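You operate a simulated robot arm through the tools that you are given. There is no shell and no other tool. Be economical: measure what you need, move in short steps, check, and stop when the job is done.

The job below is to be done with a simulated two-armed robot. You get a single attempt, and the scene is never put back.

Task
Scrap the sagged grey blank and latch the yellow one into its frame.
Fine: grey one into the bin for scrap blanks; one hand steadies the frame while the other turns the latch.

It is judged by the outcome, as a careful person would: the job done as asked, and still so three seconds after it is handed in. It fails if anything else is knocked over, pushed out of place, dropped, spilled or broken.

Robot
Two 6-joint arms with two-finger grippers on one trunk, on a base that drives. Base frame: it is fixed to the floor where the robot stands at the start and does not move with it; the origin is under the middle of the robot, x ahead of it, y to its left, z up; the surface under the hand at the start is at about z = 950. Lengths are in mm, angles in rad, forces in N, time in s.
The left shoulder is at the start at [70, 148, 1441], the right one opposite. With the tool pointing down near the work surface each hand reaches from about 420 to 680 mm from the robot's upright axis, wherever it stands, measured 20 degrees to its own side. Places, roughly: bed of the frame with the red grip [500, 0, 1000]; blue zone switch [300, -300, 1000]; frame with the blue grip [750, -1750, 750]; green zone switch [300, -400, 1000]; heat dial [300, -900, 1000]; heater main switch [300, -700, 1000]; inside of the bin for scrap blanks [700, 0, 1000]; orange zone switch [300, -500, 1000]; purple blank [500, -2500, 250]; teal blank [500, -2250, 250]; trim knob [300, -100, 1000]; trim lock [300, 0, 1000]. Payload 2.45 kg a hand.
The tool frame of a hand sits at the grasp point between the pads (the TCP): z along the fingers, y along the line on which they close. The tips reach 30 mm beyond it. Largest opening 106 mm; the body of the gripper starts 79 mm behind the TCP.
Orientation is that of the tool frame in the base frame, as [roll, pitch, yaw] about the fixed x, y, z axes, in that order (R = Rz(yaw) Ry(pitch) Rx(roll)). With the fingers straight down and closing along the base's y, the tool's x points along the base's -x, its y along +y and its z along -z.

Tools
- The arms move only by the tool move_arm. It takes "left_targets", "right_targets" or both (then of equal length, played together; a hand with none holds still); each is a list of rows, each a list of 6 numbers: the shift along the tool's x, y, z in mm, then the turn, a rotation vector about the tool's x, y, z in degrees. In form: [[dx, dy, dz, wx, wy, wz], ...]. A call has 1 to 20 rows; each row is the pose to reach, as a shift and turn from the pose commanded when the call began, along the tool's axes at that moment. "left_claw" and "right_claw" are, for a hand that has rows, the closure, from 0 (fully open) to 1 (shut), set as the call begins (left out, the last holds). Each row takes 0.2 s and may step no farther than 50 mm and 0.15 rad from the row before; otherwise, or with a gripper value out of range, the whole call is refused. Where a pose cannot be reached the arm comes as near as it can. A force on the tool above 40 N (or 10 N above the force at the start of the call, whichever is more), or a blocked arm, ends the call early, and 0.2 s more pass. Each finger travels about 72 mm/s and halts on what it meets, pressing with about 40 N; the grip force reading is that of the motor and also rises with nothing between the fingers. The clock runs only during rows and for 0.2 s after the last one: add rows that repeat a pose to give the fingers time. It gives the time, the measured TCP pose, the force on the tool (base axes), the opening and the grip force at its end, in the units of the frame above (readings bear some noise), with the torque about the TCP (base axes, N m) and any sound that the robot's microphone picked up.
- Cameras (640 x 400 px; columns grow to the right, rows downward): "scene" is now at [108.5, -34.3, 1636]; the picture's right is [-0.49, -0.87, 0.00], its down [-0.76, 0.43, -0.49] and it looks along [0.43, -0.24, -0.87] (base axes); focal length 252 px, centre (320, 200). "left" rides on the left gripper at [76, 2, -106] in its tool frame; the picture's right is [-0.02, 1.00, 0.00], its down [-0.78, -0.02, -0.62] and it looks along [-0.62, -0.01, 0.78] (tool axes); focal length 247 px, centre (320, 200). "right" rides on the right gripper at [76, -2, -106] in its tool frame; the picture's right is [0.02, 1.00, 0.00], its down [-0.78, 0.02, -0.62] and it looks along [-0.62, 0.01, 0.78] (tool axes); focal length 247 px, centre (320, 200). There is no depth. A picture from a camera that has moved, and an enlarged one, comes with that camera's place and axes in the base frame and with its lens.
- get_image(camera): a new picture of that camera. It takes no simulated time.
- lift_body(by): slides the trunk up (or, below 0, down) by that many mm; the arms and the scene camera ride with it, the base frame stays. It gives what a move gives, with no picture.
- steer(legs): drives the robot by 1 to 6 legs, each [ahead, left, turn to the left] in mm, mm and rad, along the robot's own axes; the way and the turn of a leg run together, so that a leg with both is an arc; at most 1500 mm and 3.142 rad a leg. The arms and the cameras ride along, it lands a little off, and it stops where it bumps. It gives what a move gives.
- turn_head(pan, tilt): turns the head with the scene camera to pan (to the left, within 1.501 rad either way) and tilt (down, from -0.506 to 1.204), counted from straight ahead of the robot. It gives what a move gives.
- zoom(camera, box): a new picture of the part [left, top, right, bottom] of that camera's present view, enlarged. It takes no simulated time.
- finish_job(): hands the job in; it is judged then, once.

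Work in short steps. Places have to be worked out from the pictures, the camera data and where the tool is seen: move nearer, look again, correct. Check each grasp and each placing, and mend what went wrong. You have 120 turns and 92 pictures in all, those below and enlarged ones among them. Open the grippers and draw the arms clear of the work before you hand the job in, unless the task says otherwise; then end with one line.

The tools are called as a command line: name --argument value ..., lists and objects as JSON in quotes. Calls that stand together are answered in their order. move_arm: Moves the arms, as the interface text tells. Its arguments: {"type":"object","properties":{"left_targets":{"type":"array","items":{"type":"array","items":{"type":"number"}}},"left_claw":{"type":"number"},"right_targets":{"type":"array","items":{"type":"array","items":{"type":"number"}}},"right_claw":{"type":"number"}},"required":[]} The other tools are called the same way: lift_body (by) slides the trunk up or down; steer (legs) drives the base; turn_head (pan, tilt) turns the head that bears the scene camera; get_image (camera) takes a picture; zoom (camera, box) takes an enlarged picture of a part of a camera's view; finish_job () hands the job in.

At the start:

```text
time_s: 0.0
left_tcp_pos: [596.0, 109.0, 1148.6]
left_tool_rot: [3.14, 0.002, 3.142]
left_contact_force: [0.2, -0.3, 0.4]
left_torque: [0.0, 0.01, 0.0]
left_finger_gap: 105.9
left_grip_force: 0.0
right_tcp_pos: [481.3, -239.4, 999.8]
right_tool_rot: [3.141, 0.0, -3.141]
right_contact_force: [-0.5, 0.1, -1.2]
right_torque: [0.0, -0.01, 0.0]
right_finger_gap: 106.1
right_grip_force: 0.0
trunk travel left (down, up): [-914.0, 26.0]
robot x, y, heading: [0.9, 1.0, -0.005]
head pan, tilt: [-0.511, 1.061]
```

scene: 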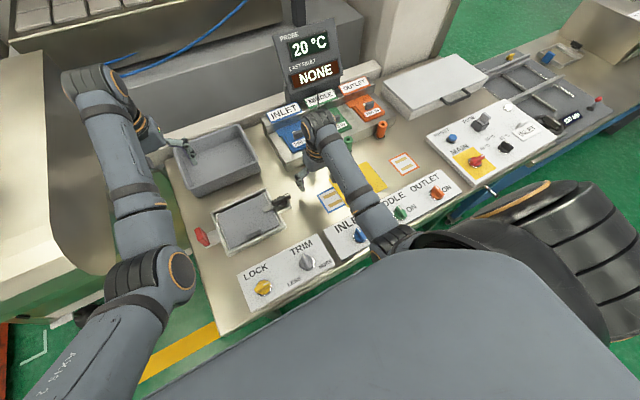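
right: 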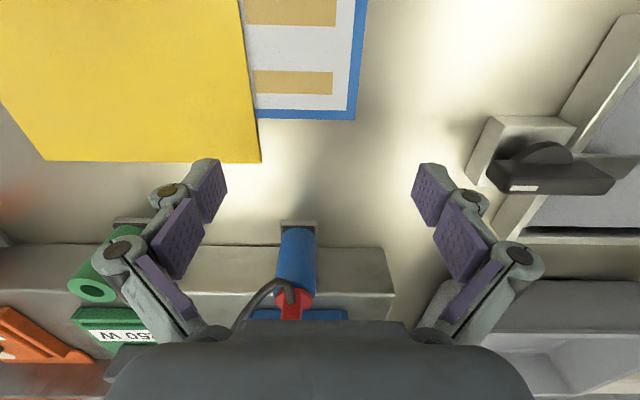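
left: 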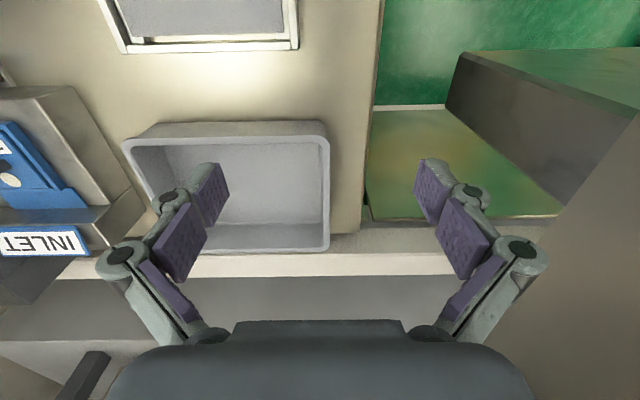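

The grey blank seems to lie in the red-grip frame, with a black latch at its right edge. I zoom in on the frame and on the yellow sheet before moving.

zoom --camera "scene" --box '[180, 170, 320, 260]'

zoom --camera "scene" --box '[280, 80, 460, 240]'

zoom --camera "scene" --box '[420, 20, 640, 180]'

```text
4.44 times, centred on (250, 215) of scene
camera zoom: at [108.5, -34.3, 1636.0], right [-0.49, -0.87, 0.0], down [-0.76, 0.43, -0.49], along [0.43, -0.24, -0.87], focal length 1121 px, centre (631, 133)
```

zoom: 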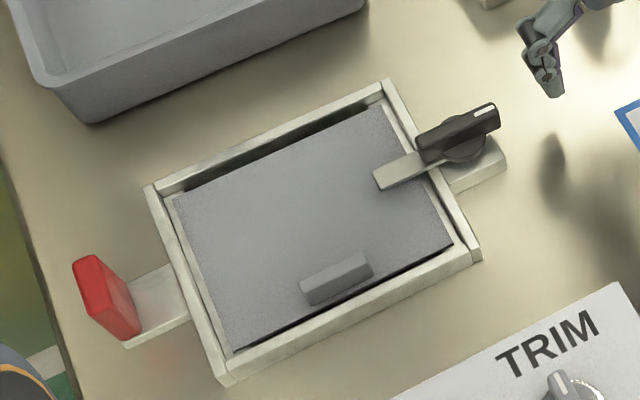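

```text
2.50 times, centred on (370, 160) of scene
camera zoom: at [108.5, -34.3, 1636.0], right [-0.49, -0.87, 0.0], down [-0.76, 0.43, -0.49], along [0.43, -0.24, -0.87], focal length 631 px, centre (195, 300)
```

zoom: 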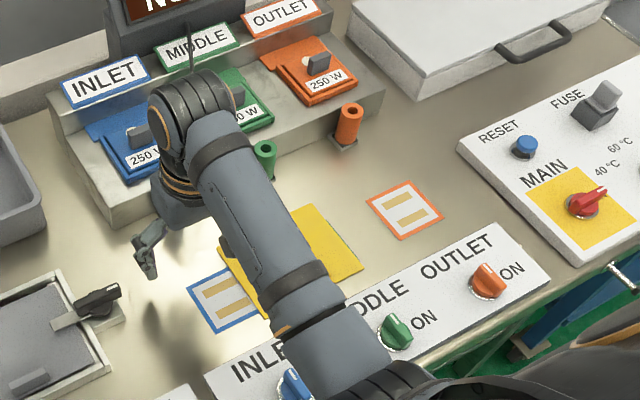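

```text
2.50 times, centred on (530, 100) of scene
camera zoom: at [108.5, -34.3, 1636.0], right [-0.49, -0.87, 0.0], down [-0.76, 0.43, -0.49], along [0.43, -0.24, -0.87], focal length 631 px, centre (-205, 450)
```

zoom: 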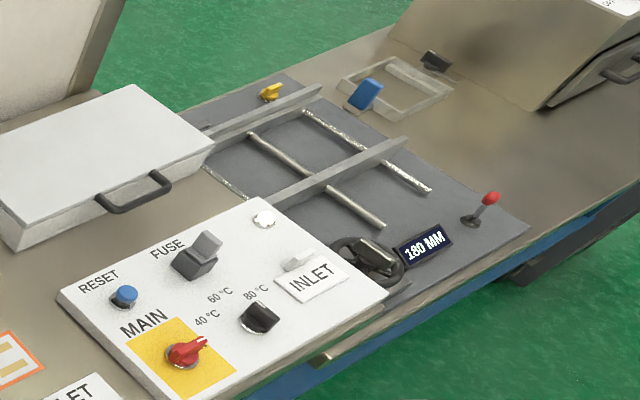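

The yellow square may be the blank or may be a painted mark, and the arm hides part of it. I pan the head for a look at the rest of the line first.

turn_head --pan -1.3 --tilt 0.5

get_image --camera "scene"

```text
time_s: 1.1
left_tcp_pos: [594.3, 108.6, 1149.0]
left_tool_rot: [3.141, 0.0, 3.142]
left_contact_force: [-0.3, 0.0, 0.8]
left_torque: [-0.02, 0.0, 0.0]
left_finger_gap: 105.9
left_grip_force: 0.1
right_tcp_pos: [481.8, -238.2, 998.4]
right_tool_rot: [-3.142, -0.001, 3.141]
right_contact_force: [0.0, 0.5, 0.5]
right_torque: [-0.01, 0.0, 0.02]
right_finger_gap: 106.0
right_grip_force: 0.1
trunk travel left (down, up): [-914.0, 26.0]
robot x, y, heading: [0.8, 1.8, 0.003]
head pan, tilt: [-1.3, 0.499]
```

```text
85 pictures are left
camera scene: at [75.6, -89.8, 1681.2], right [-0.96, -0.27, 0.0], down [-0.13, 0.46, -0.88], along [0.24, -0.85, -0.48], focal length 252 px, centre (320, 200)
```

scene: 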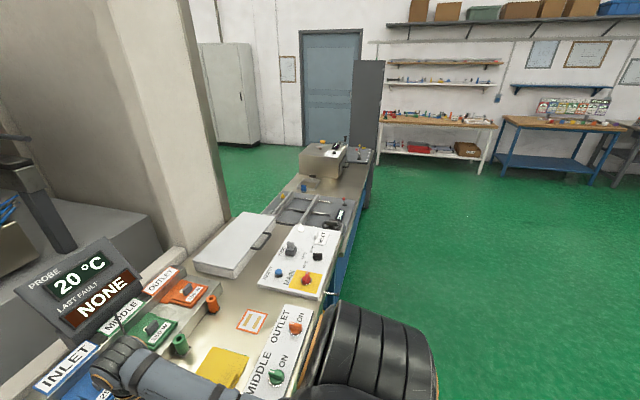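

I raise the right hand and swing it toward the yellow square so its camera shows all of it, and I turn the head back.

move_arm --right_targets '[[0, 0, -40, 0, 0, 0], [0, 0, -80, 0, 0, 0], [0, -30, -110, 0, 0, 0], [30, -60, -130, 0, 0, 0], [50, -90, -140, 0, 0, 0]]'

get_image --camera "right"

turn_head --pan -0.35 --tilt 1.0

get_image --camera "scene"

```text
time_s: 2.3
left_tcp_pos: [592.4, 107.7, 1152.2]
left_tool_rot: [-3.141, 0.004, -3.141]
left_contact_force: [-0.1, 0.8, 0.5]
left_torque: [-0.01, -0.02, 0.01]
left_finger_gap: 106.0
left_grip_force: 0.0
right_tcp_pos: [416.3, -342.8, 1135.0]
right_tool_rot: [3.137, 0.007, -3.14]
right_contact_force: [0.4, 0.1, -0.6]
right_torque: [0.02, 0.0, 0.01]
right_finger_gap: 105.8
right_grip_force: 0.0
right hand out of reach, approached as far as the arm can: row 2, 3, 4, 5
trunk travel left (down, up): [-914.0, 26.0]
robot x, y, heading: [3.6, -0.9, -0.002]
head pan, tilt: [-1.3, 0.499]
```

```text
84 pictures are left
camera right: at [338.9, -344.9, 1239.9], right [-0.02, 1.0, 0.0], down [0.78, 0.01, 0.63], along [0.63, 0.02, -0.78], focal length 247 px, centre (320, 200)
```

right: 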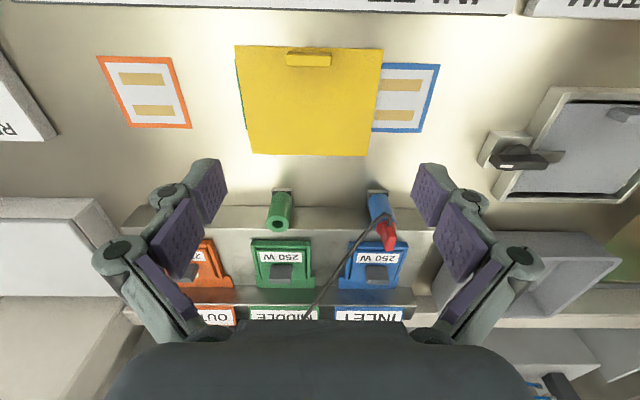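

```text
time_s: 3.6
left_tcp_pos: [593.9, 109.1, 1149.1]
left_tool_rot: [-3.141, 0.001, 3.14]
left_contact_force: [-0.4, 0.0, -0.2]
left_torque: [-0.01, -0.04, 0.03]
left_finger_gap: 106.2
left_grip_force: 0.0
right_tcp_pos: [419.5, -343.6, 1133.8]
right_tool_rot: [3.137, 0.003, 3.141]
right_contact_force: [0.1, 0.8, -0.8]
right_torque: [-0.02, 0.01, 0.02]
right_finger_gap: 106.1
right_grip_force: 0.1
trunk travel left (down, up): [-914.0, 26.0]
robot x, y, heading: [-1.7, -1.4, 0.003]
head pan, tilt: [-0.351, 1.0]
```

```text
83 pictures are left
camera scene: at [115.7, -26.6, 1640.2], right [-0.34, -0.94, 0.0], down [-0.79, 0.29, -0.54], along [0.51, -0.19, -0.84], focal length 252 px, centre (320, 200)
```

scene: 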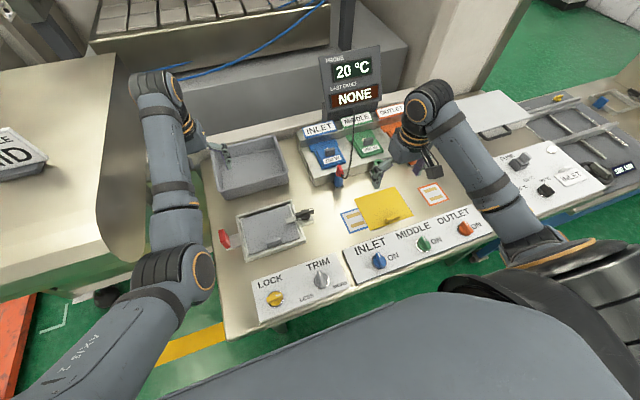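

The yellow square is a loose blank with a rib: centre ≈(434,-352), 120 × 148 mm, rib ≈(384,-353) along y. I bring the left hand back for a close view of the frame and its latch.

move_arm --left_targets '[[40, -20, 0, 0, 0, 0], [80, -40, 10, 0, 0, 0], [120, -60, 20, 0, 0, 0], [160, -80, 30, 0, 0, 0], [170, -100, 30, 0, 0, 0]]'

get_image --camera "left"

zoom --camera "scene" --box '[200, 120, 340, 310]'

```text
time_s: 4.4
left_tcp_pos: [539.2, 162.7, 1107.1]
left_tool_rot: [3.007, 0.042, -3.074]
left_contact_force: [-0.2, -0.1, 0.5]
left_torque: [0.01, 0.02, 0.01]
left_finger_gap: 105.9
left_grip_force: 0.0
left hand out of reach, approached as far as the arm can: row 1, 2, 3, 4
right_tcp_pos: [419.7, -342.5, 1134.7]
right_tool_rot: [3.14, 0.003, -3.141]
right_contact_force: [0.3, 0.5, -0.2]
right_torque: [0.0, -0.02, -0.01]
right_finger_gap: 106.2
right_grip_force: 0.0
trunk travel left (down, up): [-914.0, 26.0]
robot x, y, heading: [-3.8, 2.5, 0.0]
head pan, tilt: [-0.351, 1.0]
stopped in row 4 (left hand): the arm was blocked; the commanded pose is now the measured one
```

```text
82 pictures are left
camera left: at [458.5, 145.4, 1209.1], right [-0.05, 0.99, 0.14], down [0.76, -0.05, 0.65], along [0.65, 0.14, -0.75], focal length 247 px, centre (320, 200)
```

left: 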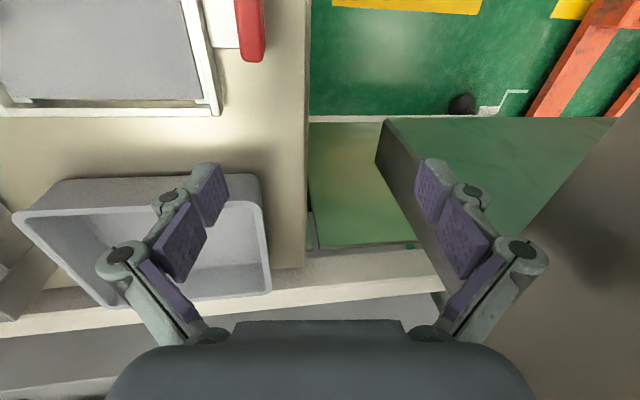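

```text
2.11 times, centred on (270, 215) of scene
camera zoom: at [116.6, -24.8, 1640.1], right [-0.34, -0.94, 0.0], down [-0.79, 0.29, -0.54], along [0.51, -0.19, -0.84], focal length 531 px, centre (425, 168)
```

zoom: 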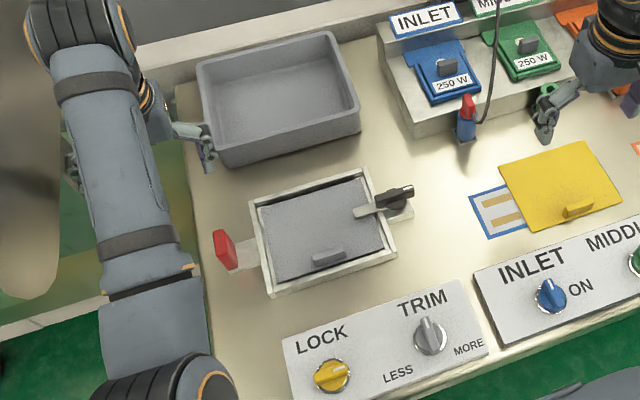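

Both hands work too close to the inner reach limit here. I estimate the grey rib at ≈(429,-5), the red grip at ≈(486,126) and the latch pivot at ≈(483,-112), so I back the base off 90 mm.

steer --legs '[[-90, 0, 0]]'

move_arm --left_targets '[[0, 0, 0, 3, 0, -2], [0, 0, 0, 7, 2, -4]]'

get_image --camera "left"

```text
time_s: 5.5
left_tcp_pos: [453.8, 161.6, 1105.3]
left_tool_rot: [3.006, 0.039, -3.076]
left_contact_force: [0.4, 0.4, -0.5]
left_torque: [0.01, 0.05, 0.02]
left_finger_gap: 105.9
left_grip_force: 0.0
right_tcp_pos: [333.0, -342.9, 1131.7]
right_tool_rot: [3.138, 0.0, -3.14]
right_contact_force: [-0.3, -0.5, -0.2]
right_torque: [0.0, 0.04, 0.03]
right_finger_gap: 105.8
right_grip_force: 0.1
trunk travel left (down, up): [-914.0, 26.0]
robot x, y, heading: [-87.3, 2.1, 0.004]
head pan, tilt: [-0.351, 1.0]
```

```text
time_s: 6.1
left_tcp_pos: [457.8, 160.4, 1095.7]
left_tool_rot: [3.133, 0.012, -3.0]
left_contact_force: [0.0, -0.7, -0.5]
left_torque: [-0.02, 0.04, 0.02]
left_finger_gap: 105.9
left_grip_force: 0.0
left hand out of reach, approached as far as the arm can: row 2
right_tcp_pos: [333.6, -343.1, 1132.2]
right_tool_rot: [3.139, 0.003, 3.14]
right_contact_force: [0.4, -0.3, -0.2]
right_torque: [-0.02, 0.03, -0.02]
right_finger_gap: 106.3
right_grip_force: 0.1
trunk travel left (down, up): [-914.0, 26.0]
robot x, y, heading: [-87.9, -1.6, -0.001]
head pan, tilt: [-0.351, 1.0]
```

```text
80 pictures are left
camera left: at [380.9, 150.3, 1201.4], right [-0.12, 0.99, 0.01], down [0.77, 0.09, 0.63], along [0.63, 0.08, -0.78], focal length 247 px, centre (320, 200)
```

left: 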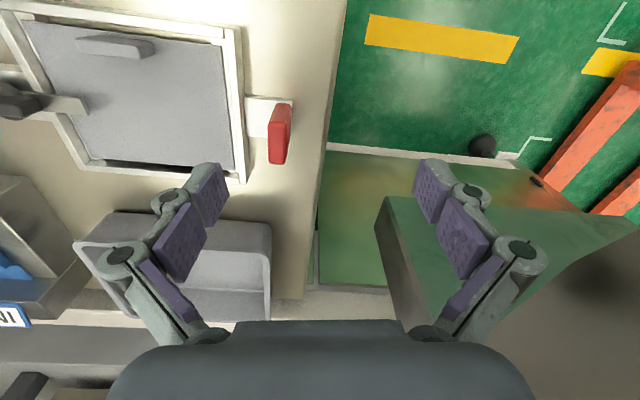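

The red grip is an upright plate at ≈(484,125), long in x and thin in y. I straighten the left hand and put it above the plate.

move_arm --left_targets '[[-5, -15, 10, 0, 0, 4], [-15, -30, 25, 0, 0, 8], [-21, -38, 40, 0, 0, 8], [-21, -38, 55, 0, 0, 8]]' --left_claw 0.3

get_image --camera "left"

```text
time_s: 7.1
left_tcp_pos: [482.0, 125.4, 1043.1]
left_tool_rot: [3.129, 0.01, 3.14]
left_contact_force: [-0.2, -0.8, -0.9]
left_torque: [0.0, 0.0, -0.02]
left_finger_gap: 74.1
left_grip_force: 0.0
right_tcp_pos: [328.4, -342.4, 1134.6]
right_tool_rot: [3.14, 0.004, 3.141]
right_contact_force: [0.2, 0.2, -0.8]
right_torque: [0.01, 0.02, -0.03]
right_finger_gap: 105.9
right_grip_force: 0.1
trunk travel left (down, up): [-914.0, 26.0]
robot x, y, heading: [-90.4, -0.4, -0.0]
head pan, tilt: [-0.351, 1.0]
```

```text
79 pictures are left
camera left: at [403.9, 126.2, 1148.4], right [0.02, 1.0, 0.01], down [0.78, -0.02, 0.63], along [0.63, 0.0, -0.78], focal length 247 px, centre (320, 200)
```

left: 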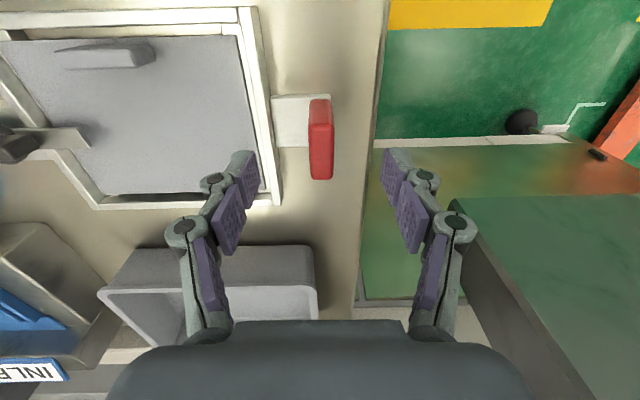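

The plate sits midway between the fingers. I lower to z ≈ 990, not closing yet, and look.

move_arm --left_targets '[[0, -1, 20, 0, 0, 0], [0, -1, 40, 0, 0, 0], [0, -1, 53, 0, 0, 0]]'

get_image --camera "left"

```text
time_s: 7.9
left_tcp_pos: [482.0, 123.0, 991.2]
left_tool_rot: [3.129, 0.018, 3.141]
left_contact_force: [1.5, -3.2, 8.4]
left_torque: [-0.36, 0.01, 0.04]
left_finger_gap: 80.8
left_grip_force: 4.2
right_tcp_pos: [327.1, -344.7, 1135.3]
right_tool_rot: [3.14, 0.005, -3.141]
right_contact_force: [-0.1, -0.8, 0.4]
right_torque: [0.04, -0.01, 0.0]
right_finger_gap: 106.1
right_grip_force: 0.0
trunk travel left (down, up): [-914.0, 26.0]
robot x, y, heading: [-88.3, 1.2, -0.007]
head pan, tilt: [-0.351, 1.0]
```

```text
78 pictures are left
camera left: at [403.6, 124.4, 1096.4], right [0.02, 1.0, 0.01], down [0.77, -0.03, 0.63], along [0.63, -0.01, -0.77], focal length 247 px, centre (320, 200)
```

left: 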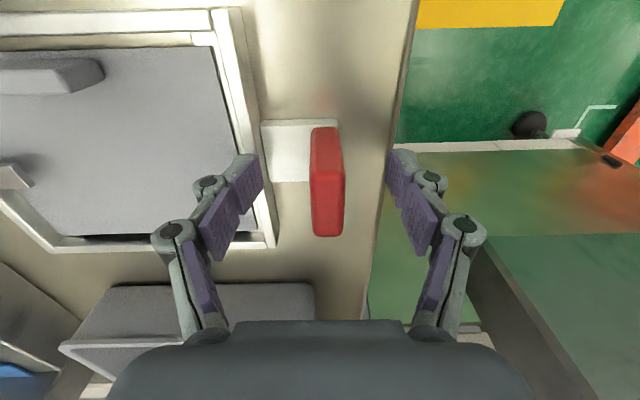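

A fingertip rests on the frame rail (8 N, fingers pushed open). I lift, narrow to ~45 mm and come down again.

move_arm --left_targets '[[0, 0, -15, 0, 0, 0], [0, 0, -30, 0, 0, 0], [0, 0, -30, 0, 0, 0]]'

move_arm --left_targets '[[0, 0, 0, 0, 0, 0], [0, 0, 0, 0, 0, 0], [0, 0, 15, 0, 0, 0], [0, 0, 30, 0, 0, 0]]' --left_claw 0.6

get_image --camera "left"

```text
time_s: 8.7
left_tcp_pos: [481.5, 125.3, 1019.5]
left_tool_rot: [3.129, 0.009, 3.141]
left_contact_force: [-0.5, 0.1, 0.1]
left_torque: [-0.03, 0.01, 0.03]
left_finger_gap: 74.1
left_grip_force: 0.1
right_tcp_pos: [329.9, -343.4, 1134.1]
right_tool_rot: [3.14, 0.004, 3.141]
right_contact_force: [-0.8, -0.4, -0.1]
right_torque: [0.02, 0.04, -0.02]
right_finger_gap: 105.9
right_grip_force: 0.1
trunk travel left (down, up): [-914.0, 26.0]
robot x, y, heading: [-90.7, -1.4, 0.002]
head pan, tilt: [-0.351, 1.0]
```

```text
time_s: 9.7
left_tcp_pos: [482.5, 126.0, 989.9]
left_tool_rot: [3.129, 0.013, 3.139]
left_contact_force: [0.4, 1.1, 1.6]
left_torque: [-0.04, 0.0, 0.02]
left_finger_gap: 42.6
left_grip_force: 0.0
right_tcp_pos: [328.7, -343.1, 1134.9]
right_tool_rot: [3.141, 0.004, 3.141]
right_contact_force: [-0.7, -0.5, 1.1]
right_torque: [0.02, 0.0, 0.0]
right_finger_gap: 106.2
right_grip_force: 0.0
trunk travel left (down, up): [-914.0, 26.0]
robot x, y, heading: [-92.7, 3.9, -0.0]
head pan, tilt: [-0.351, 1.0]
```

```text
77 pictures are left
camera left: at [404.3, 126.2, 1095.0], right [0.02, 1.0, 0.01], down [0.78, -0.03, 0.63], along [0.63, 0.0, -0.78], focal length 247 px, centre (320, 200)
```

left: 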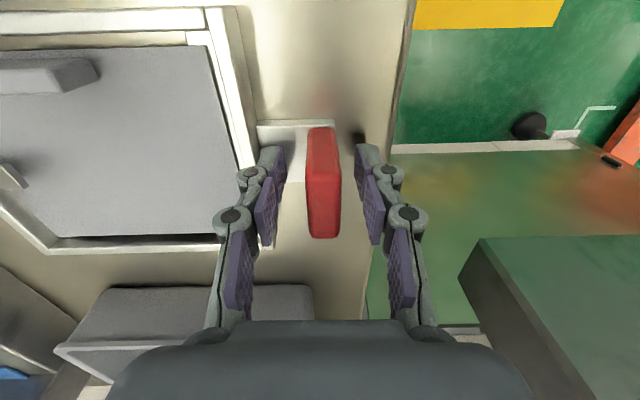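

The plate is centred between the fingers, clear of the rail. I close on it to steady the frame and raise the right hand's view toward the latch meanwhile.

move_arm --left_targets '[[0, 0, 0, 0, 0, 0], [0, 0, 0, 0, 0, 0], [0, 0, 0, 0, 0, 0], [0, 0, 0, 0, 0, 0]]' --left_claw 1.0

move_arm --right_targets '[[0, 40, 10, 0, 0, 8], [0, 80, 20, 0, 0, 16], [-20, 120, 30, 0, 0, 24], [-40, 155, 40, 0, 0, 32], [-60, 180, 50, 0, 0, 40]]'

get_image --camera "right"

```text
time_s: 10.7
left_tcp_pos: [481.9, 125.6, 990.4]
left_tool_rot: [3.13, 0.012, 3.141]
left_contact_force: [0.0, 2.4, 6.2]
left_torque: [0.01, -0.09, 0.01]
left_finger_gap: 15.4
left_grip_force: 39.2
right_tcp_pos: [328.1, -344.2, 1134.4]
right_tool_rot: [3.139, 0.005, 3.141]
right_contact_force: [-1.0, 0.0, 0.3]
right_torque: [0.0, 0.01, 0.0]
right_finger_gap: 106.1
right_grip_force: 0.1
trunk travel left (down, up): [-914.0, 26.0]
robot x, y, heading: [-90.3, -2.8, 0.004]
head pan, tilt: [-0.351, 1.0]
```

```text
time_s: 11.9
left_tcp_pos: [480.7, 125.5, 989.7]
left_tool_rot: [3.127, 0.012, 3.141]
left_contact_force: [-2.1, 2.9, 8.1]
left_torque: [-0.25, -0.77, 0.14]
left_finger_gap: 15.3
left_grip_force: 39.8
right_tcp_pos: [395.6, -166.3, 1065.6]
right_tool_rot: [-3.136, 0.01, 2.437]
right_contact_force: [-0.8, 0.5, -0.2]
right_torque: [0.02, 0.02, 0.02]
right_finger_gap: 106.1
right_grip_force: 0.1
right hand out of reach, approached as far as the arm can: row 1, 2, 3, 4, 5
trunk travel left (down, up): [-914.0, 26.0]
robot x, y, heading: [-88.6, 1.5, -0.0]
head pan, tilt: [-0.351, 1.0]
```

```text
76 pictures are left
camera right: at [335.7, -115.5, 1169.7], right [0.63, 0.78, -0.01], down [0.61, -0.49, 0.63], along [0.48, -0.4, -0.78], focal length 247 px, centre (320, 200)
```

right: 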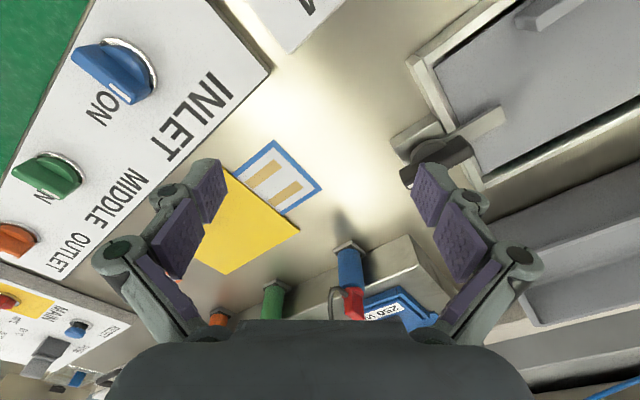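

The left hand holds the grip (15 mm plate). The latch bar runs along y, centred ≈(480,-108), about 55 mm long, so I bring the right hand over it with the fingers closing along x.

move_arm --right_targets '[[-4, 16, 4, 0, 0, 8.2], [-9, 32, 8, 0, 0, 16.4], [-13, 49, 12, 0, 0, 24.6], [-18, 65, 16, 0, 0, 32.8], [-22, 82, 20, 0, 0, 41], [-26, 98, 25, 0, 0, 49.5]]' --right_claw 0.4

get_image --camera "right"

```text
time_s: 13.3
left_tcp_pos: [480.9, 125.8, 989.4]
left_tool_rot: [3.129, 0.011, 3.14]
left_contact_force: [-1.3, 1.0, 5.1]
left_torque: [-0.15, 0.14, -0.05]
left_finger_gap: 15.2
left_grip_force: 40.1
right_tcp_pos: [479.2, -98.6, 1041.8]
right_tool_rot: [3.135, -0.005, 1.577]
right_contact_force: [-0.6, -0.6, 0.1]
right_torque: [0.01, -0.03, -0.03]
right_finger_gap: 63.9
right_grip_force: 0.0
trunk travel left (down, up): [-914.0, 26.0]
robot x, y, heading: [-90.5, 2.7, -0.003]
head pan, tilt: [-0.351, 1.0]
```

```text
75 pictures are left
camera right: at [475.8, -20.5, 1148.0], right [1.0, 0.03, 0.01], down [0.02, -0.79, 0.62], along [0.02, -0.62, -0.79], focal length 247 px, centre (320, 200)
```

right: 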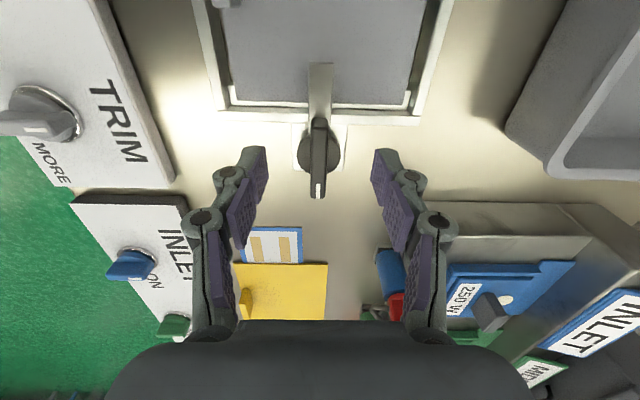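

The bar is in line with the fingers. I zoom in to judge its height before going down.

zoom --camera "right" --box '[240, 50, 400, 220]'

zoom --camera "scene" --box '[180, 160, 340, 260]'

```text
2.35 times, centred on (320, 135) of right
camera zoom: at [475.8, -20.5, 1148.0], right [1.0, 0.03, 0.01], down [0.02, -0.79, 0.62], along [0.02, -0.62, -0.79], focal length 581 px, centre (320, 353)
```

zoom: 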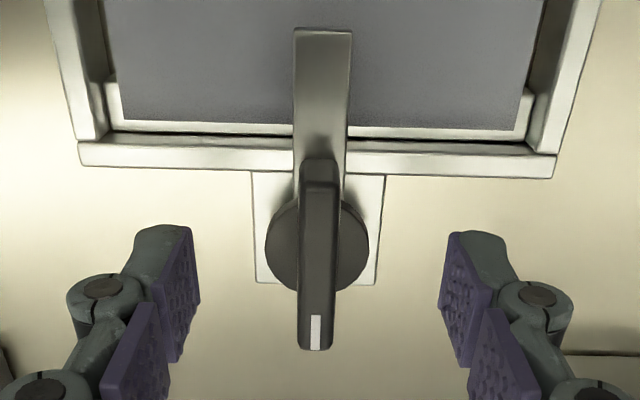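

```text
4.00 times, centred on (260, 210) of scene
camera zoom: at [25.5, -25.7, 1640.2], right [-0.34, -0.94, 0.0], down [-0.79, 0.29, -0.54], along [0.51, -0.19, -0.84], focal length 1009 px, centre (560, 160)
```

zoom: 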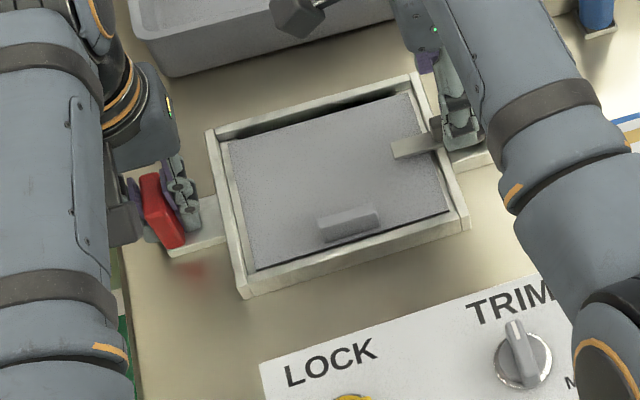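

I lower to TCP z ≈ 1010 (tips 980), shift 5 mm to centre on the hub, and watch the force.

move_arm --right_targets '[[-5, 0, 12, 0, 0, 0], [-5, 0, 24, 0, 0, 0], [-5, 0, 32, 0, 0, 0]]'

get_image --camera "right"

```text
time_s: 14.1
left_tcp_pos: [481.8, 125.7, 989.8]
left_tool_rot: [3.129, 0.013, -3.141]
left_contact_force: [-1.5, 0.9, 5.0]
left_torque: [-0.04, 0.19, 0.04]
left_finger_gap: 15.4
left_grip_force: 40.3
right_tcp_pos: [478.5, -103.4, 1008.7]
right_tool_rot: [3.136, -0.003, 1.578]
right_contact_force: [-0.2, -0.2, 0.3]
right_torque: [0.02, 0.02, 0.02]
right_finger_gap: 63.7
right_grip_force: 0.2
trunk travel left (down, up): [-914.0, 26.0]
robot x, y, heading: [-89.3, 0.4, -0.001]
head pan, tilt: [-0.351, 1.0]
```

```text
72 pictures are left
camera right: at [474.6, -26.5, 1114.6], right [1.0, 0.03, 0.0], down [0.02, -0.78, 0.62], along [0.02, -0.62, -0.79], focal length 247 px, centre (320, 200)
```

right: 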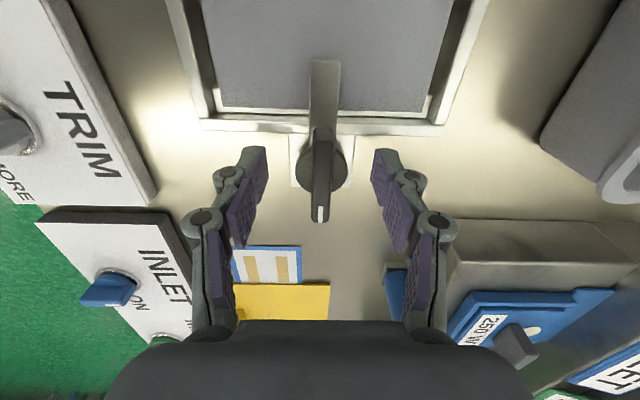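

The bar top is at z ≈ 988 and the hub at ≈(479,-107). I go 8 mm lower, 3 mm outward, and close gently on the bar.

move_arm --right_targets '[[-3, 0, 4, 0, 0, 0], [-3, 0, 9, 0, 0, 0], [-3, 0, 9, 0, 0, 0], [-3, 0, 9, 0, 0, 0]]' --right_claw 0.7

get_image --camera "right"

```text
time_s: 15.1
left_tcp_pos: [482.7, 125.3, 989.1]
left_tool_rot: [3.129, 0.013, 3.139]
left_contact_force: [-1.7, 1.1, 4.8]
left_torque: [-0.1, 0.07, 0.02]
left_finger_gap: 15.1
left_grip_force: 40.4
right_tcp_pos: [477.7, -106.5, 999.6]
right_tool_rot: [3.138, -0.002, 1.58]
right_contact_force: [0.3, 0.3, 0.0]
right_torque: [0.02, 0.03, 0.04]
right_finger_gap: 31.9
right_grip_force: 0.0
trunk travel left (down, up): [-914.0, 26.0]
robot x, y, heading: [-91.4, 0.3, -0.003]
head pan, tilt: [-0.351, 1.0]
```

```text
71 pictures are left
camera right: at [474.8, -29.3, 1105.8], right [1.0, 0.03, 0.0], down [0.02, -0.78, 0.62], along [0.02, -0.62, -0.78], focal length 247 px, centre (320, 200)
```

right: 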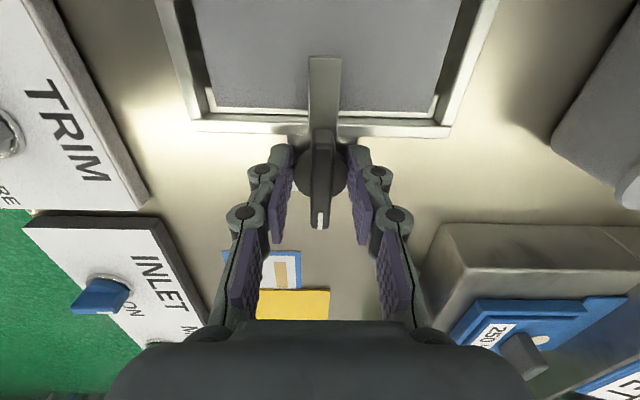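

Both tips straddle the bar beside the hub. I close on it.

move_arm --right_targets '[[0, 0, 0, 0, 0, 0], [0, 0, 0, 0, 0, 0], [0, 0, 0, 0, 0, 0]]' --right_claw 1.0

zoom --camera "right" --box '[240, 30, 400, 250]'

```text
time_s: 15.9
left_tcp_pos: [480.7, 126.1, 989.6]
left_tool_rot: [3.13, 0.012, 3.14]
left_contact_force: [-1.0, 0.2, 4.4]
left_torque: [-0.1, 0.04, -0.14]
left_finger_gap: 15.1
left_grip_force: 39.7
right_tcp_pos: [477.2, -107.4, 1000.0]
right_tool_rot: [3.137, -0.001, 1.579]
right_contact_force: [0.8, 0.2, 0.8]
right_torque: [0.08, -0.03, -0.02]
right_finger_gap: 15.4
right_grip_force: 39.9
trunk travel left (down, up): [-914.0, 26.0]
robot x, y, heading: [-88.7, -1.2, -0.0]
head pan, tilt: [-0.351, 1.0]
```

```text
1.82 times, centred on (320, 140) of right
camera zoom: at [474.9, -29.4, 1105.8], right [1.0, 0.03, 0.0], down [0.02, -0.78, 0.62], along [0.02, -0.62, -0.78], focal length 449 px, centre (320, 309)
```

zoom: 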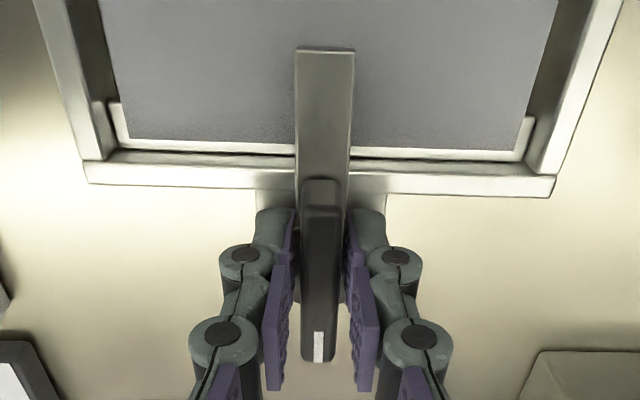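

The bar is held (15 mm). I test a small turn of 16° counter-clockwise from above (negative about tool z) and read the torque.

move_arm --right_targets '[[0, 0, 0, 0, 0, -8], [0, 0, 0, 0, 0, -16]]'

zoom --camera "right" --box '[160, 0, 480, 260]'

```text
time_s: 16.5
left_tcp_pos: [481.2, 126.5, 990.1]
left_tool_rot: [3.13, 0.011, 3.141]
left_contact_force: [1.9, 1.6, -0.3]
left_torque: [-0.01, 0.25, 0.29]
left_finger_gap: 15.3
left_grip_force: 40.1
right_tcp_pos: [477.4, -105.9, 998.8]
right_tool_rot: [3.136, 0.0, 1.861]
right_contact_force: [-3.4, -1.0, 6.9]
right_torque: [0.88, 0.37, -0.02]
right_finger_gap: 15.2
right_grip_force: 39.8
trunk travel left (down, up): [-914.0, 26.0]
robot x, y, heading: [-90.5, 1.2, -0.001]
head pan, tilt: [-0.351, 1.0]
```

```text
1.54 times, centred on (320, 130) of right
camera zoom: at [454.0, -33.0, 1105.7], right [0.95, 0.31, 0.01], down [0.24, -0.75, 0.62], along [0.19, -0.59, -0.78], focal length 380 px, centre (320, 308)
```

zoom: 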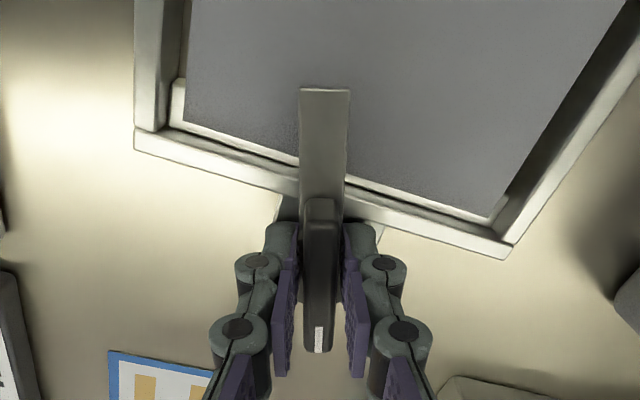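

The latch turns freely that way with the frame still. I carry on toward 90°.

move_arm --right_targets '[[0, 0, 0, 0, 0, -8], [0, 0, 0, 0, 0, -16], [0, 0, 0, 0, 0, -24], [0, 0, 0, 0, 0, -32], [0, 0, 0, 0, 0, -40]]'

move_arm --right_targets '[[0, 0, 0, 0, 0, -8], [0, 0, 0, 0, 0, -16], [0, 0, 0, 0, 0, -24], [0, 0, 0, 0, 0, -33]]'

get_image --camera "right"

```text
time_s: 17.7
left_tcp_pos: [479.5, 126.1, 989.3]
left_tool_rot: [3.128, 0.011, -3.141]
left_contact_force: [1.2, 8.1, -5.9]
left_torque: [0.16, -0.22, 0.59]
left_finger_gap: 15.5
left_grip_force: 40.2
right_tcp_pos: [477.6, -108.6, 1001.1]
right_tool_rot: [3.138, 0.005, 2.558]
right_contact_force: [-5.5, -12.3, 18.7]
right_torque: [0.64, 0.58, -0.22]
right_finger_gap: 15.1
right_grip_force: 39.6
trunk travel left (down, up): [-914.0, 26.0]
robot x, y, heading: [-90.0, -0.6, 0.004]
head pan, tilt: [-0.351, 1.0]
```

```text
refused: row 4 steps farther than a row can; nothing moved
```

```text
68 pictures are left
camera right: at [412.3, -66.6, 1106.0], right [0.53, 0.85, 0.0], down [0.66, -0.42, 0.63], along [0.53, -0.33, -0.78], focal length 247 px, centre (320, 200)
```

right: 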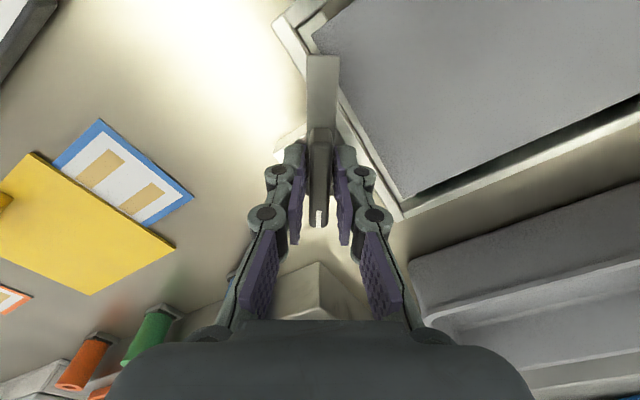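

It has turned 56°, with an 18 N upward load from a slight misalignment. I ease up 2 mm, shift 2 mm toward -y, and finish the turn.

move_arm --right_targets '[[-1, -1.7, -2, 0, 0, -8], [-1, -1.7, -2, 0, 0, -16], [-1, -1.7, -2, 0, 0, -24], [-1, -1.7, -2, 0, 0, -32]]'

zoom --camera "right" --box '[160, 0, 480, 260]'

```text
time_s: 18.7
left_tcp_pos: [481.9, 127.0, 990.2]
left_tool_rot: [3.127, 0.012, -3.141]
left_contact_force: [3.0, 14.2, 0.3]
left_torque: [0.05, 0.22, 0.61]
left_finger_gap: 15.4
left_grip_force: 39.9
right_tcp_pos: [479.8, -110.7, 1000.9]
right_tool_rot: [3.141, 0.003, 3.118]
right_contact_force: [-4.2, -15.7, 0.6]
right_torque: [-0.45, -0.17, -0.07]
right_finger_gap: 15.5
right_grip_force: 39.9
trunk travel left (down, up): [-914.0, 26.0]
robot x, y, heading: [-89.8, 0.6, 0.002]
head pan, tilt: [-0.351, 1.0]
```

```text
1.54 times, centred on (320, 130) of right
camera zoom: at [402.1, -108.8, 1106.2], right [0.0, 1.0, 0.0], down [0.78, 0.0, 0.62], along [0.62, 0.0, -0.78], focal length 380 px, centre (320, 308)
```

zoom: 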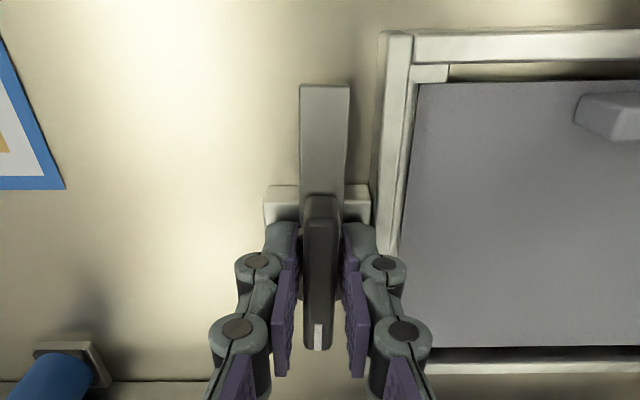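

The latch is fully open, lying along x clear of the blank. I relax the sideways load, release the latch and rise.

move_arm --right_targets '[[0, -2, 0, 0, 0, 0], [0, -2, 0, 0, 0, 0]]'

move_arm --right_targets '[[0, 0, 0, 0, 0, 0], [0, 0, 0, 0, 0, 0], [0, 0, -20, 0, 0, 0], [0, 0, -45, 0, 0, 0], [0, 0, -60, 0, 0, 0]]' --right_claw 0.6

get_image --camera "right"

```text
time_s: 19.3
left_tcp_pos: [483.1, 125.8, 990.6]
left_tool_rot: [3.128, 0.012, 3.141]
left_contact_force: [2.0, 12.7, 3.0]
left_torque: [0.14, -0.22, 0.65]
left_finger_gap: 15.2
left_grip_force: 39.7
right_tcp_pos: [478.5, -110.8, 1001.4]
right_tool_rot: [3.14, 0.005, 3.115]
right_contact_force: [-2.5, -12.1, 0.0]
right_torque: [-0.31, 0.18, -0.04]
right_finger_gap: 15.2
right_grip_force: 40.1
trunk travel left (down, up): [-914.0, 26.0]
robot x, y, heading: [-89.0, 0.1, 0.003]
head pan, tilt: [-0.351, 1.0]
```

```text
time_s: 20.5
left_tcp_pos: [482.0, 123.9, 989.4]
left_tool_rot: [3.131, 0.012, 3.139]
left_contact_force: [0.9, -2.1, 4.4]
left_torque: [-0.2, -0.1, 0.06]
left_finger_gap: 15.4
left_grip_force: 40.4
right_tcp_pos: [479.5, -108.9, 1062.4]
right_tool_rot: [3.14, 0.003, 3.116]
right_contact_force: [0.6, 0.1, 0.0]
right_torque: [0.0, -0.03, 0.03]
right_finger_gap: 42.3
right_grip_force: 0.1
trunk travel left (down, up): [-914.0, 26.0]
robot x, y, heading: [-89.7, 2.9, -0.002]
head pan, tilt: [-0.351, 1.0]
```

```text
66 pictures are left
camera right: at [403.0, -110.1, 1167.0], right [0.01, 1.0, 0.0], down [0.78, -0.01, 0.62], along [0.62, 0.0, -0.78], focal length 247 px, centre (320, 200)
```

right: 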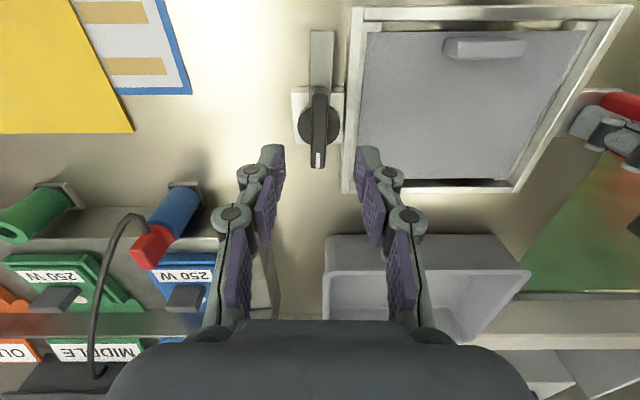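

The grey rib is at ≈(427,2), along y. I rotate the right hand the other way (yaw → -90°, camera on the -y side, away from the left arm) as it moves over the rib.

move_arm --right_targets '[[5, 10, 0, 0, 0, -8], [10, 20, 0, 0, 0, -16], [15, 30, 0, 0, 0, -24], [20, 40, 0, 0, 0, -32], [25, 50, 0, 0, 0, -40], [30, 60, 0, 0, 0, -48], [35, 70, 0, 0, 0, -56], [40, 80, 0, 0, 0, -64], [45, 92, 0, 0, 0, -72], [50, 102, 0, 0, 0, -80], [52, 110, 0, 0, 0, -88]]'

get_image --camera "right"

```text
time_s: 22.5
left_tcp_pos: [482.8, 126.5, 989.7]
left_tool_rot: [3.13, 0.012, 3.139]
left_contact_force: [-1.7, 1.0, 2.8]
left_torque: [-0.11, 0.15, -0.14]
left_finger_gap: 15.5
left_grip_force: 40.1
right_tcp_pos: [471.6, -125.8, 1040.3]
right_tool_rot: [-3.091, -0.101, -2.015]
right_contact_force: [0.9, 0.1, 0.3]
right_torque: [-0.04, 0.01, 0.0]
right_finger_gap: 42.5
right_grip_force: 0.0
right hand out of reach, approached as far as the arm can: row 6, 7, 8, 9
trunk travel left (down, up): [-914.0, 26.0]
robot x, y, heading: [-93.7, -0.6, 0.002]
head pan, tilt: [-0.351, 1.0]
stopped in row 9 (right hand): the arm was blocked; the commanded pose is now the measured one
```

```text
65 pictures are left
camera right: at [439.3, -181.9, 1152.9], right [-0.91, 0.41, -0.05], down [0.32, 0.78, 0.54], along [0.26, 0.48, -0.84], focal length 247 px, centre (320, 200)
```

right: 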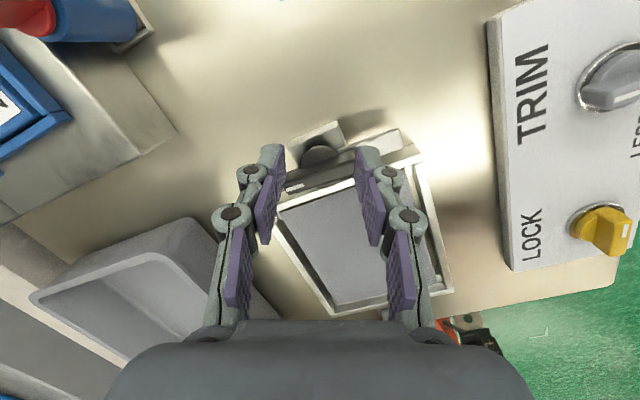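

That wrist direction is blocked for the right arm, so the left hand should take the grey rib, as its mirror. I first lift the right hand clear and park it to the right.

move_arm --right_targets '[[0, 0, -20, 0, 0, 0], [0, -10, -30, 0, 0, 8], [0, -20, -30, 0, 0, 16], [20, -20, -30, 0, 0, 24], [40, -20, -30, 0, 0, 32], [60, -20, -30, 0, 0, 40], [80, -20, -30, 0, 0, 48], [110, -20, -30, 0, 0, 56], [140, -20, -30, 0, 0, 64]]'

move_arm --left_targets '[[0, 0, 0, 0, 0, 0], [0, 0, 0, 0, 0, 0], [0, 0, -20, 0, 0, 0], [0, 0, -45, 0, 0, 0], [0, 0, -65, 0, 0, 0]]' --left_claw 0.6

get_image --camera "scene"

```text
time_s: 24.5
left_tcp_pos: [481.0, 125.6, 988.4]
left_tool_rot: [3.126, 0.012, -3.141]
left_contact_force: [-0.3, 0.1, 3.8]
left_torque: [0.04, -0.36, 0.11]
left_finger_gap: 15.2
left_grip_force: 40.3
right_tcp_pos: [431.7, -255.7, 1078.3]
right_tool_rot: [-3.036, -0.001, -3.13]
right_contact_force: [0.2, -0.4, -0.4]
right_torque: [0.01, -0.03, 0.02]
right_finger_gap: 42.5
right_grip_force: 0.0
right hand out of reach, approached as far as the arm can: row 9
trunk travel left (down, up): [-914.0, 26.0]
robot x, y, heading: [-90.9, -1.7, 0.003]
head pan, tilt: [-0.351, 1.0]
```

```text
time_s: 25.7
left_tcp_pos: [480.7, 123.4, 1054.1]
left_tool_rot: [3.13, 0.01, 3.139]
left_contact_force: [0.2, -0.1, 0.0]
left_torque: [-0.02, -0.01, 0.01]
left_finger_gap: 42.3
left_grip_force: 0.1
right_tcp_pos: [432.2, -253.7, 1077.4]
right_tool_rot: [-3.035, 0.0, -3.129]
right_contact_force: [-0.8, 0.4, 0.0]
right_torque: [0.01, 0.01, -0.01]
right_finger_gap: 42.2
right_grip_force: 0.1
trunk travel left (down, up): [-914.0, 26.0]
robot x, y, heading: [-91.6, -1.9, 0.001]
head pan, tilt: [-0.351, 1.0]
```

```text
64 pictures are left
camera scene: at [26.6, -26.6, 1640.1], right [-0.34, -0.94, 0.0], down [-0.79, 0.29, -0.54], along [0.51, -0.19, -0.84], focal length 252 px, centre (320, 200)
```

scene: 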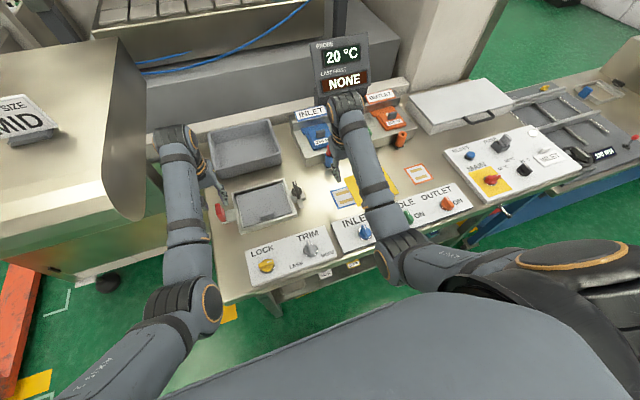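

Both hands are free and the frame stands as before. I rotate the left hand to yaw -90° while moving over the grey rib.

move_arm --left_targets '[[0, -12, -5, 0, 0, -8], [0, -24, -5, 0, 0, -16], [0, -36, -5, 0, 0, -24], [5, -48, -5, 0, 0, -32], [10, -60, -5, 0, 0, -40], [15, -72, -5, 0, 0, -48], [20, -84, -5, 0, 0, -56], [28, -96, -5, 0, 0, -64], [36, -105, -5, 0, 0, -72], [45, -115, -5, 0, 0, -80], [54, -121, -5, 0, 0, -88]]'

get_image --camera "left"

```text
time_s: 28.3
left_tcp_pos: [485.8, 119.2, 1046.1]
left_tool_rot: [-3.1, 0.115, -1.537]
left_contact_force: [-0.5, 1.0, -0.4]
left_torque: [0.0, -0.01, 0.02]
left_finger_gap: 42.1
left_grip_force: 0.0
left hand out of reach, approached as far as the arm can: row 7, 8, 9, 10, 11
right_tcp_pos: [434.1, -253.7, 1077.5]
right_tool_rot: [-3.034, -0.001, -3.127]
right_contact_force: [1.2, -0.2, -0.3]
right_torque: [0.03, 0.0, 0.05]
right_finger_gap: 42.4
right_grip_force: 0.1
trunk travel left (down, up): [-914.0, 26.0]
robot x, y, heading: [-90.7, 0.5, 0.003]
head pan, tilt: [-0.351, 1.0]
stopped in row 11 (left hand): the arm was blocked; the commanded pose is now the measured one
```

```text
63 pictures are left
camera left: at [482.4, 30.8, 1142.2], right [-1.0, -0.01, -0.04], down [-0.03, 0.71, 0.71], along [0.02, 0.71, -0.7], focal length 247 px, centre (320, 200)
```

left: 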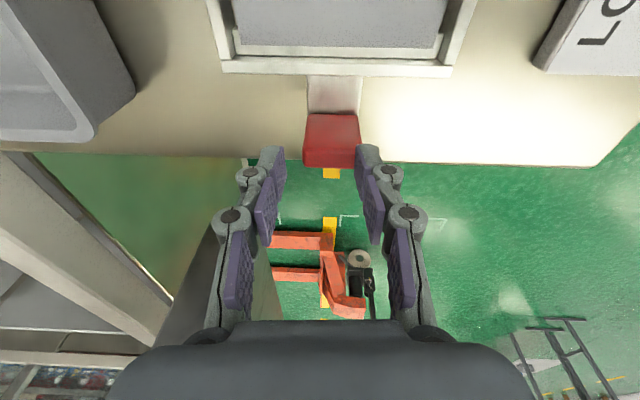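

The wrist is at the wanted yaw, but the move sideways lagged and it tilted about 7°. I straighten it and move over toward the rib in steps.

move_arm --left_targets '[[20, 10, 0, -1, 3, 0], [40, 20, 0, -2, 6, 0], [60, 30, 0, -2.4, 6.6, 0], [80, 40, 0, -2.4, 6.6, 0], [100, 50, 0, -2.4, 6.6, 0], [115, 56, 0, -2.4, 6.6, 0]]'

get_image --camera "left"

```text
time_s: 29.5
left_tcp_pos: [475.5, 122.7, 1021.1]
left_tool_rot: [-3.114, 0.112, -1.474]
left_contact_force: [-0.4, 0.1, 0.2]
left_torque: [-0.02, 0.05, -0.03]
left_finger_gap: 42.7
left_grip_force: 0.6
left hand out of reach, approached as far as the arm can: row 4, 5, 6
right_tcp_pos: [432.9, -252.7, 1077.9]
right_tool_rot: [-3.033, 0.0, -3.127]
right_contact_force: [-0.1, -0.6, -0.8]
right_torque: [-0.01, 0.0, 0.0]
right_finger_gap: 42.4
right_grip_force: 0.1
trunk travel left (down, up): [-914.0, 26.0]
robot x, y, heading: [-88.9, -0.2, -0.004]
head pan, tilt: [-0.351, 1.0]
stopped in row 6 (left hand): the arm was blocked; the commanded pose is now the measured one
```

```text
62 pictures are left
camera left: at [479.1, 34.6, 1117.6], right [-1.0, -0.07, -0.02], down [-0.07, 0.71, 0.71], along [-0.04, 0.7, -0.71], focal length 247 px, centre (320, 200)
```

left: 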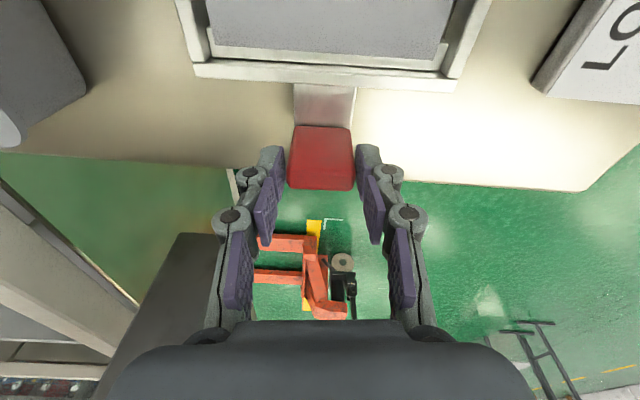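

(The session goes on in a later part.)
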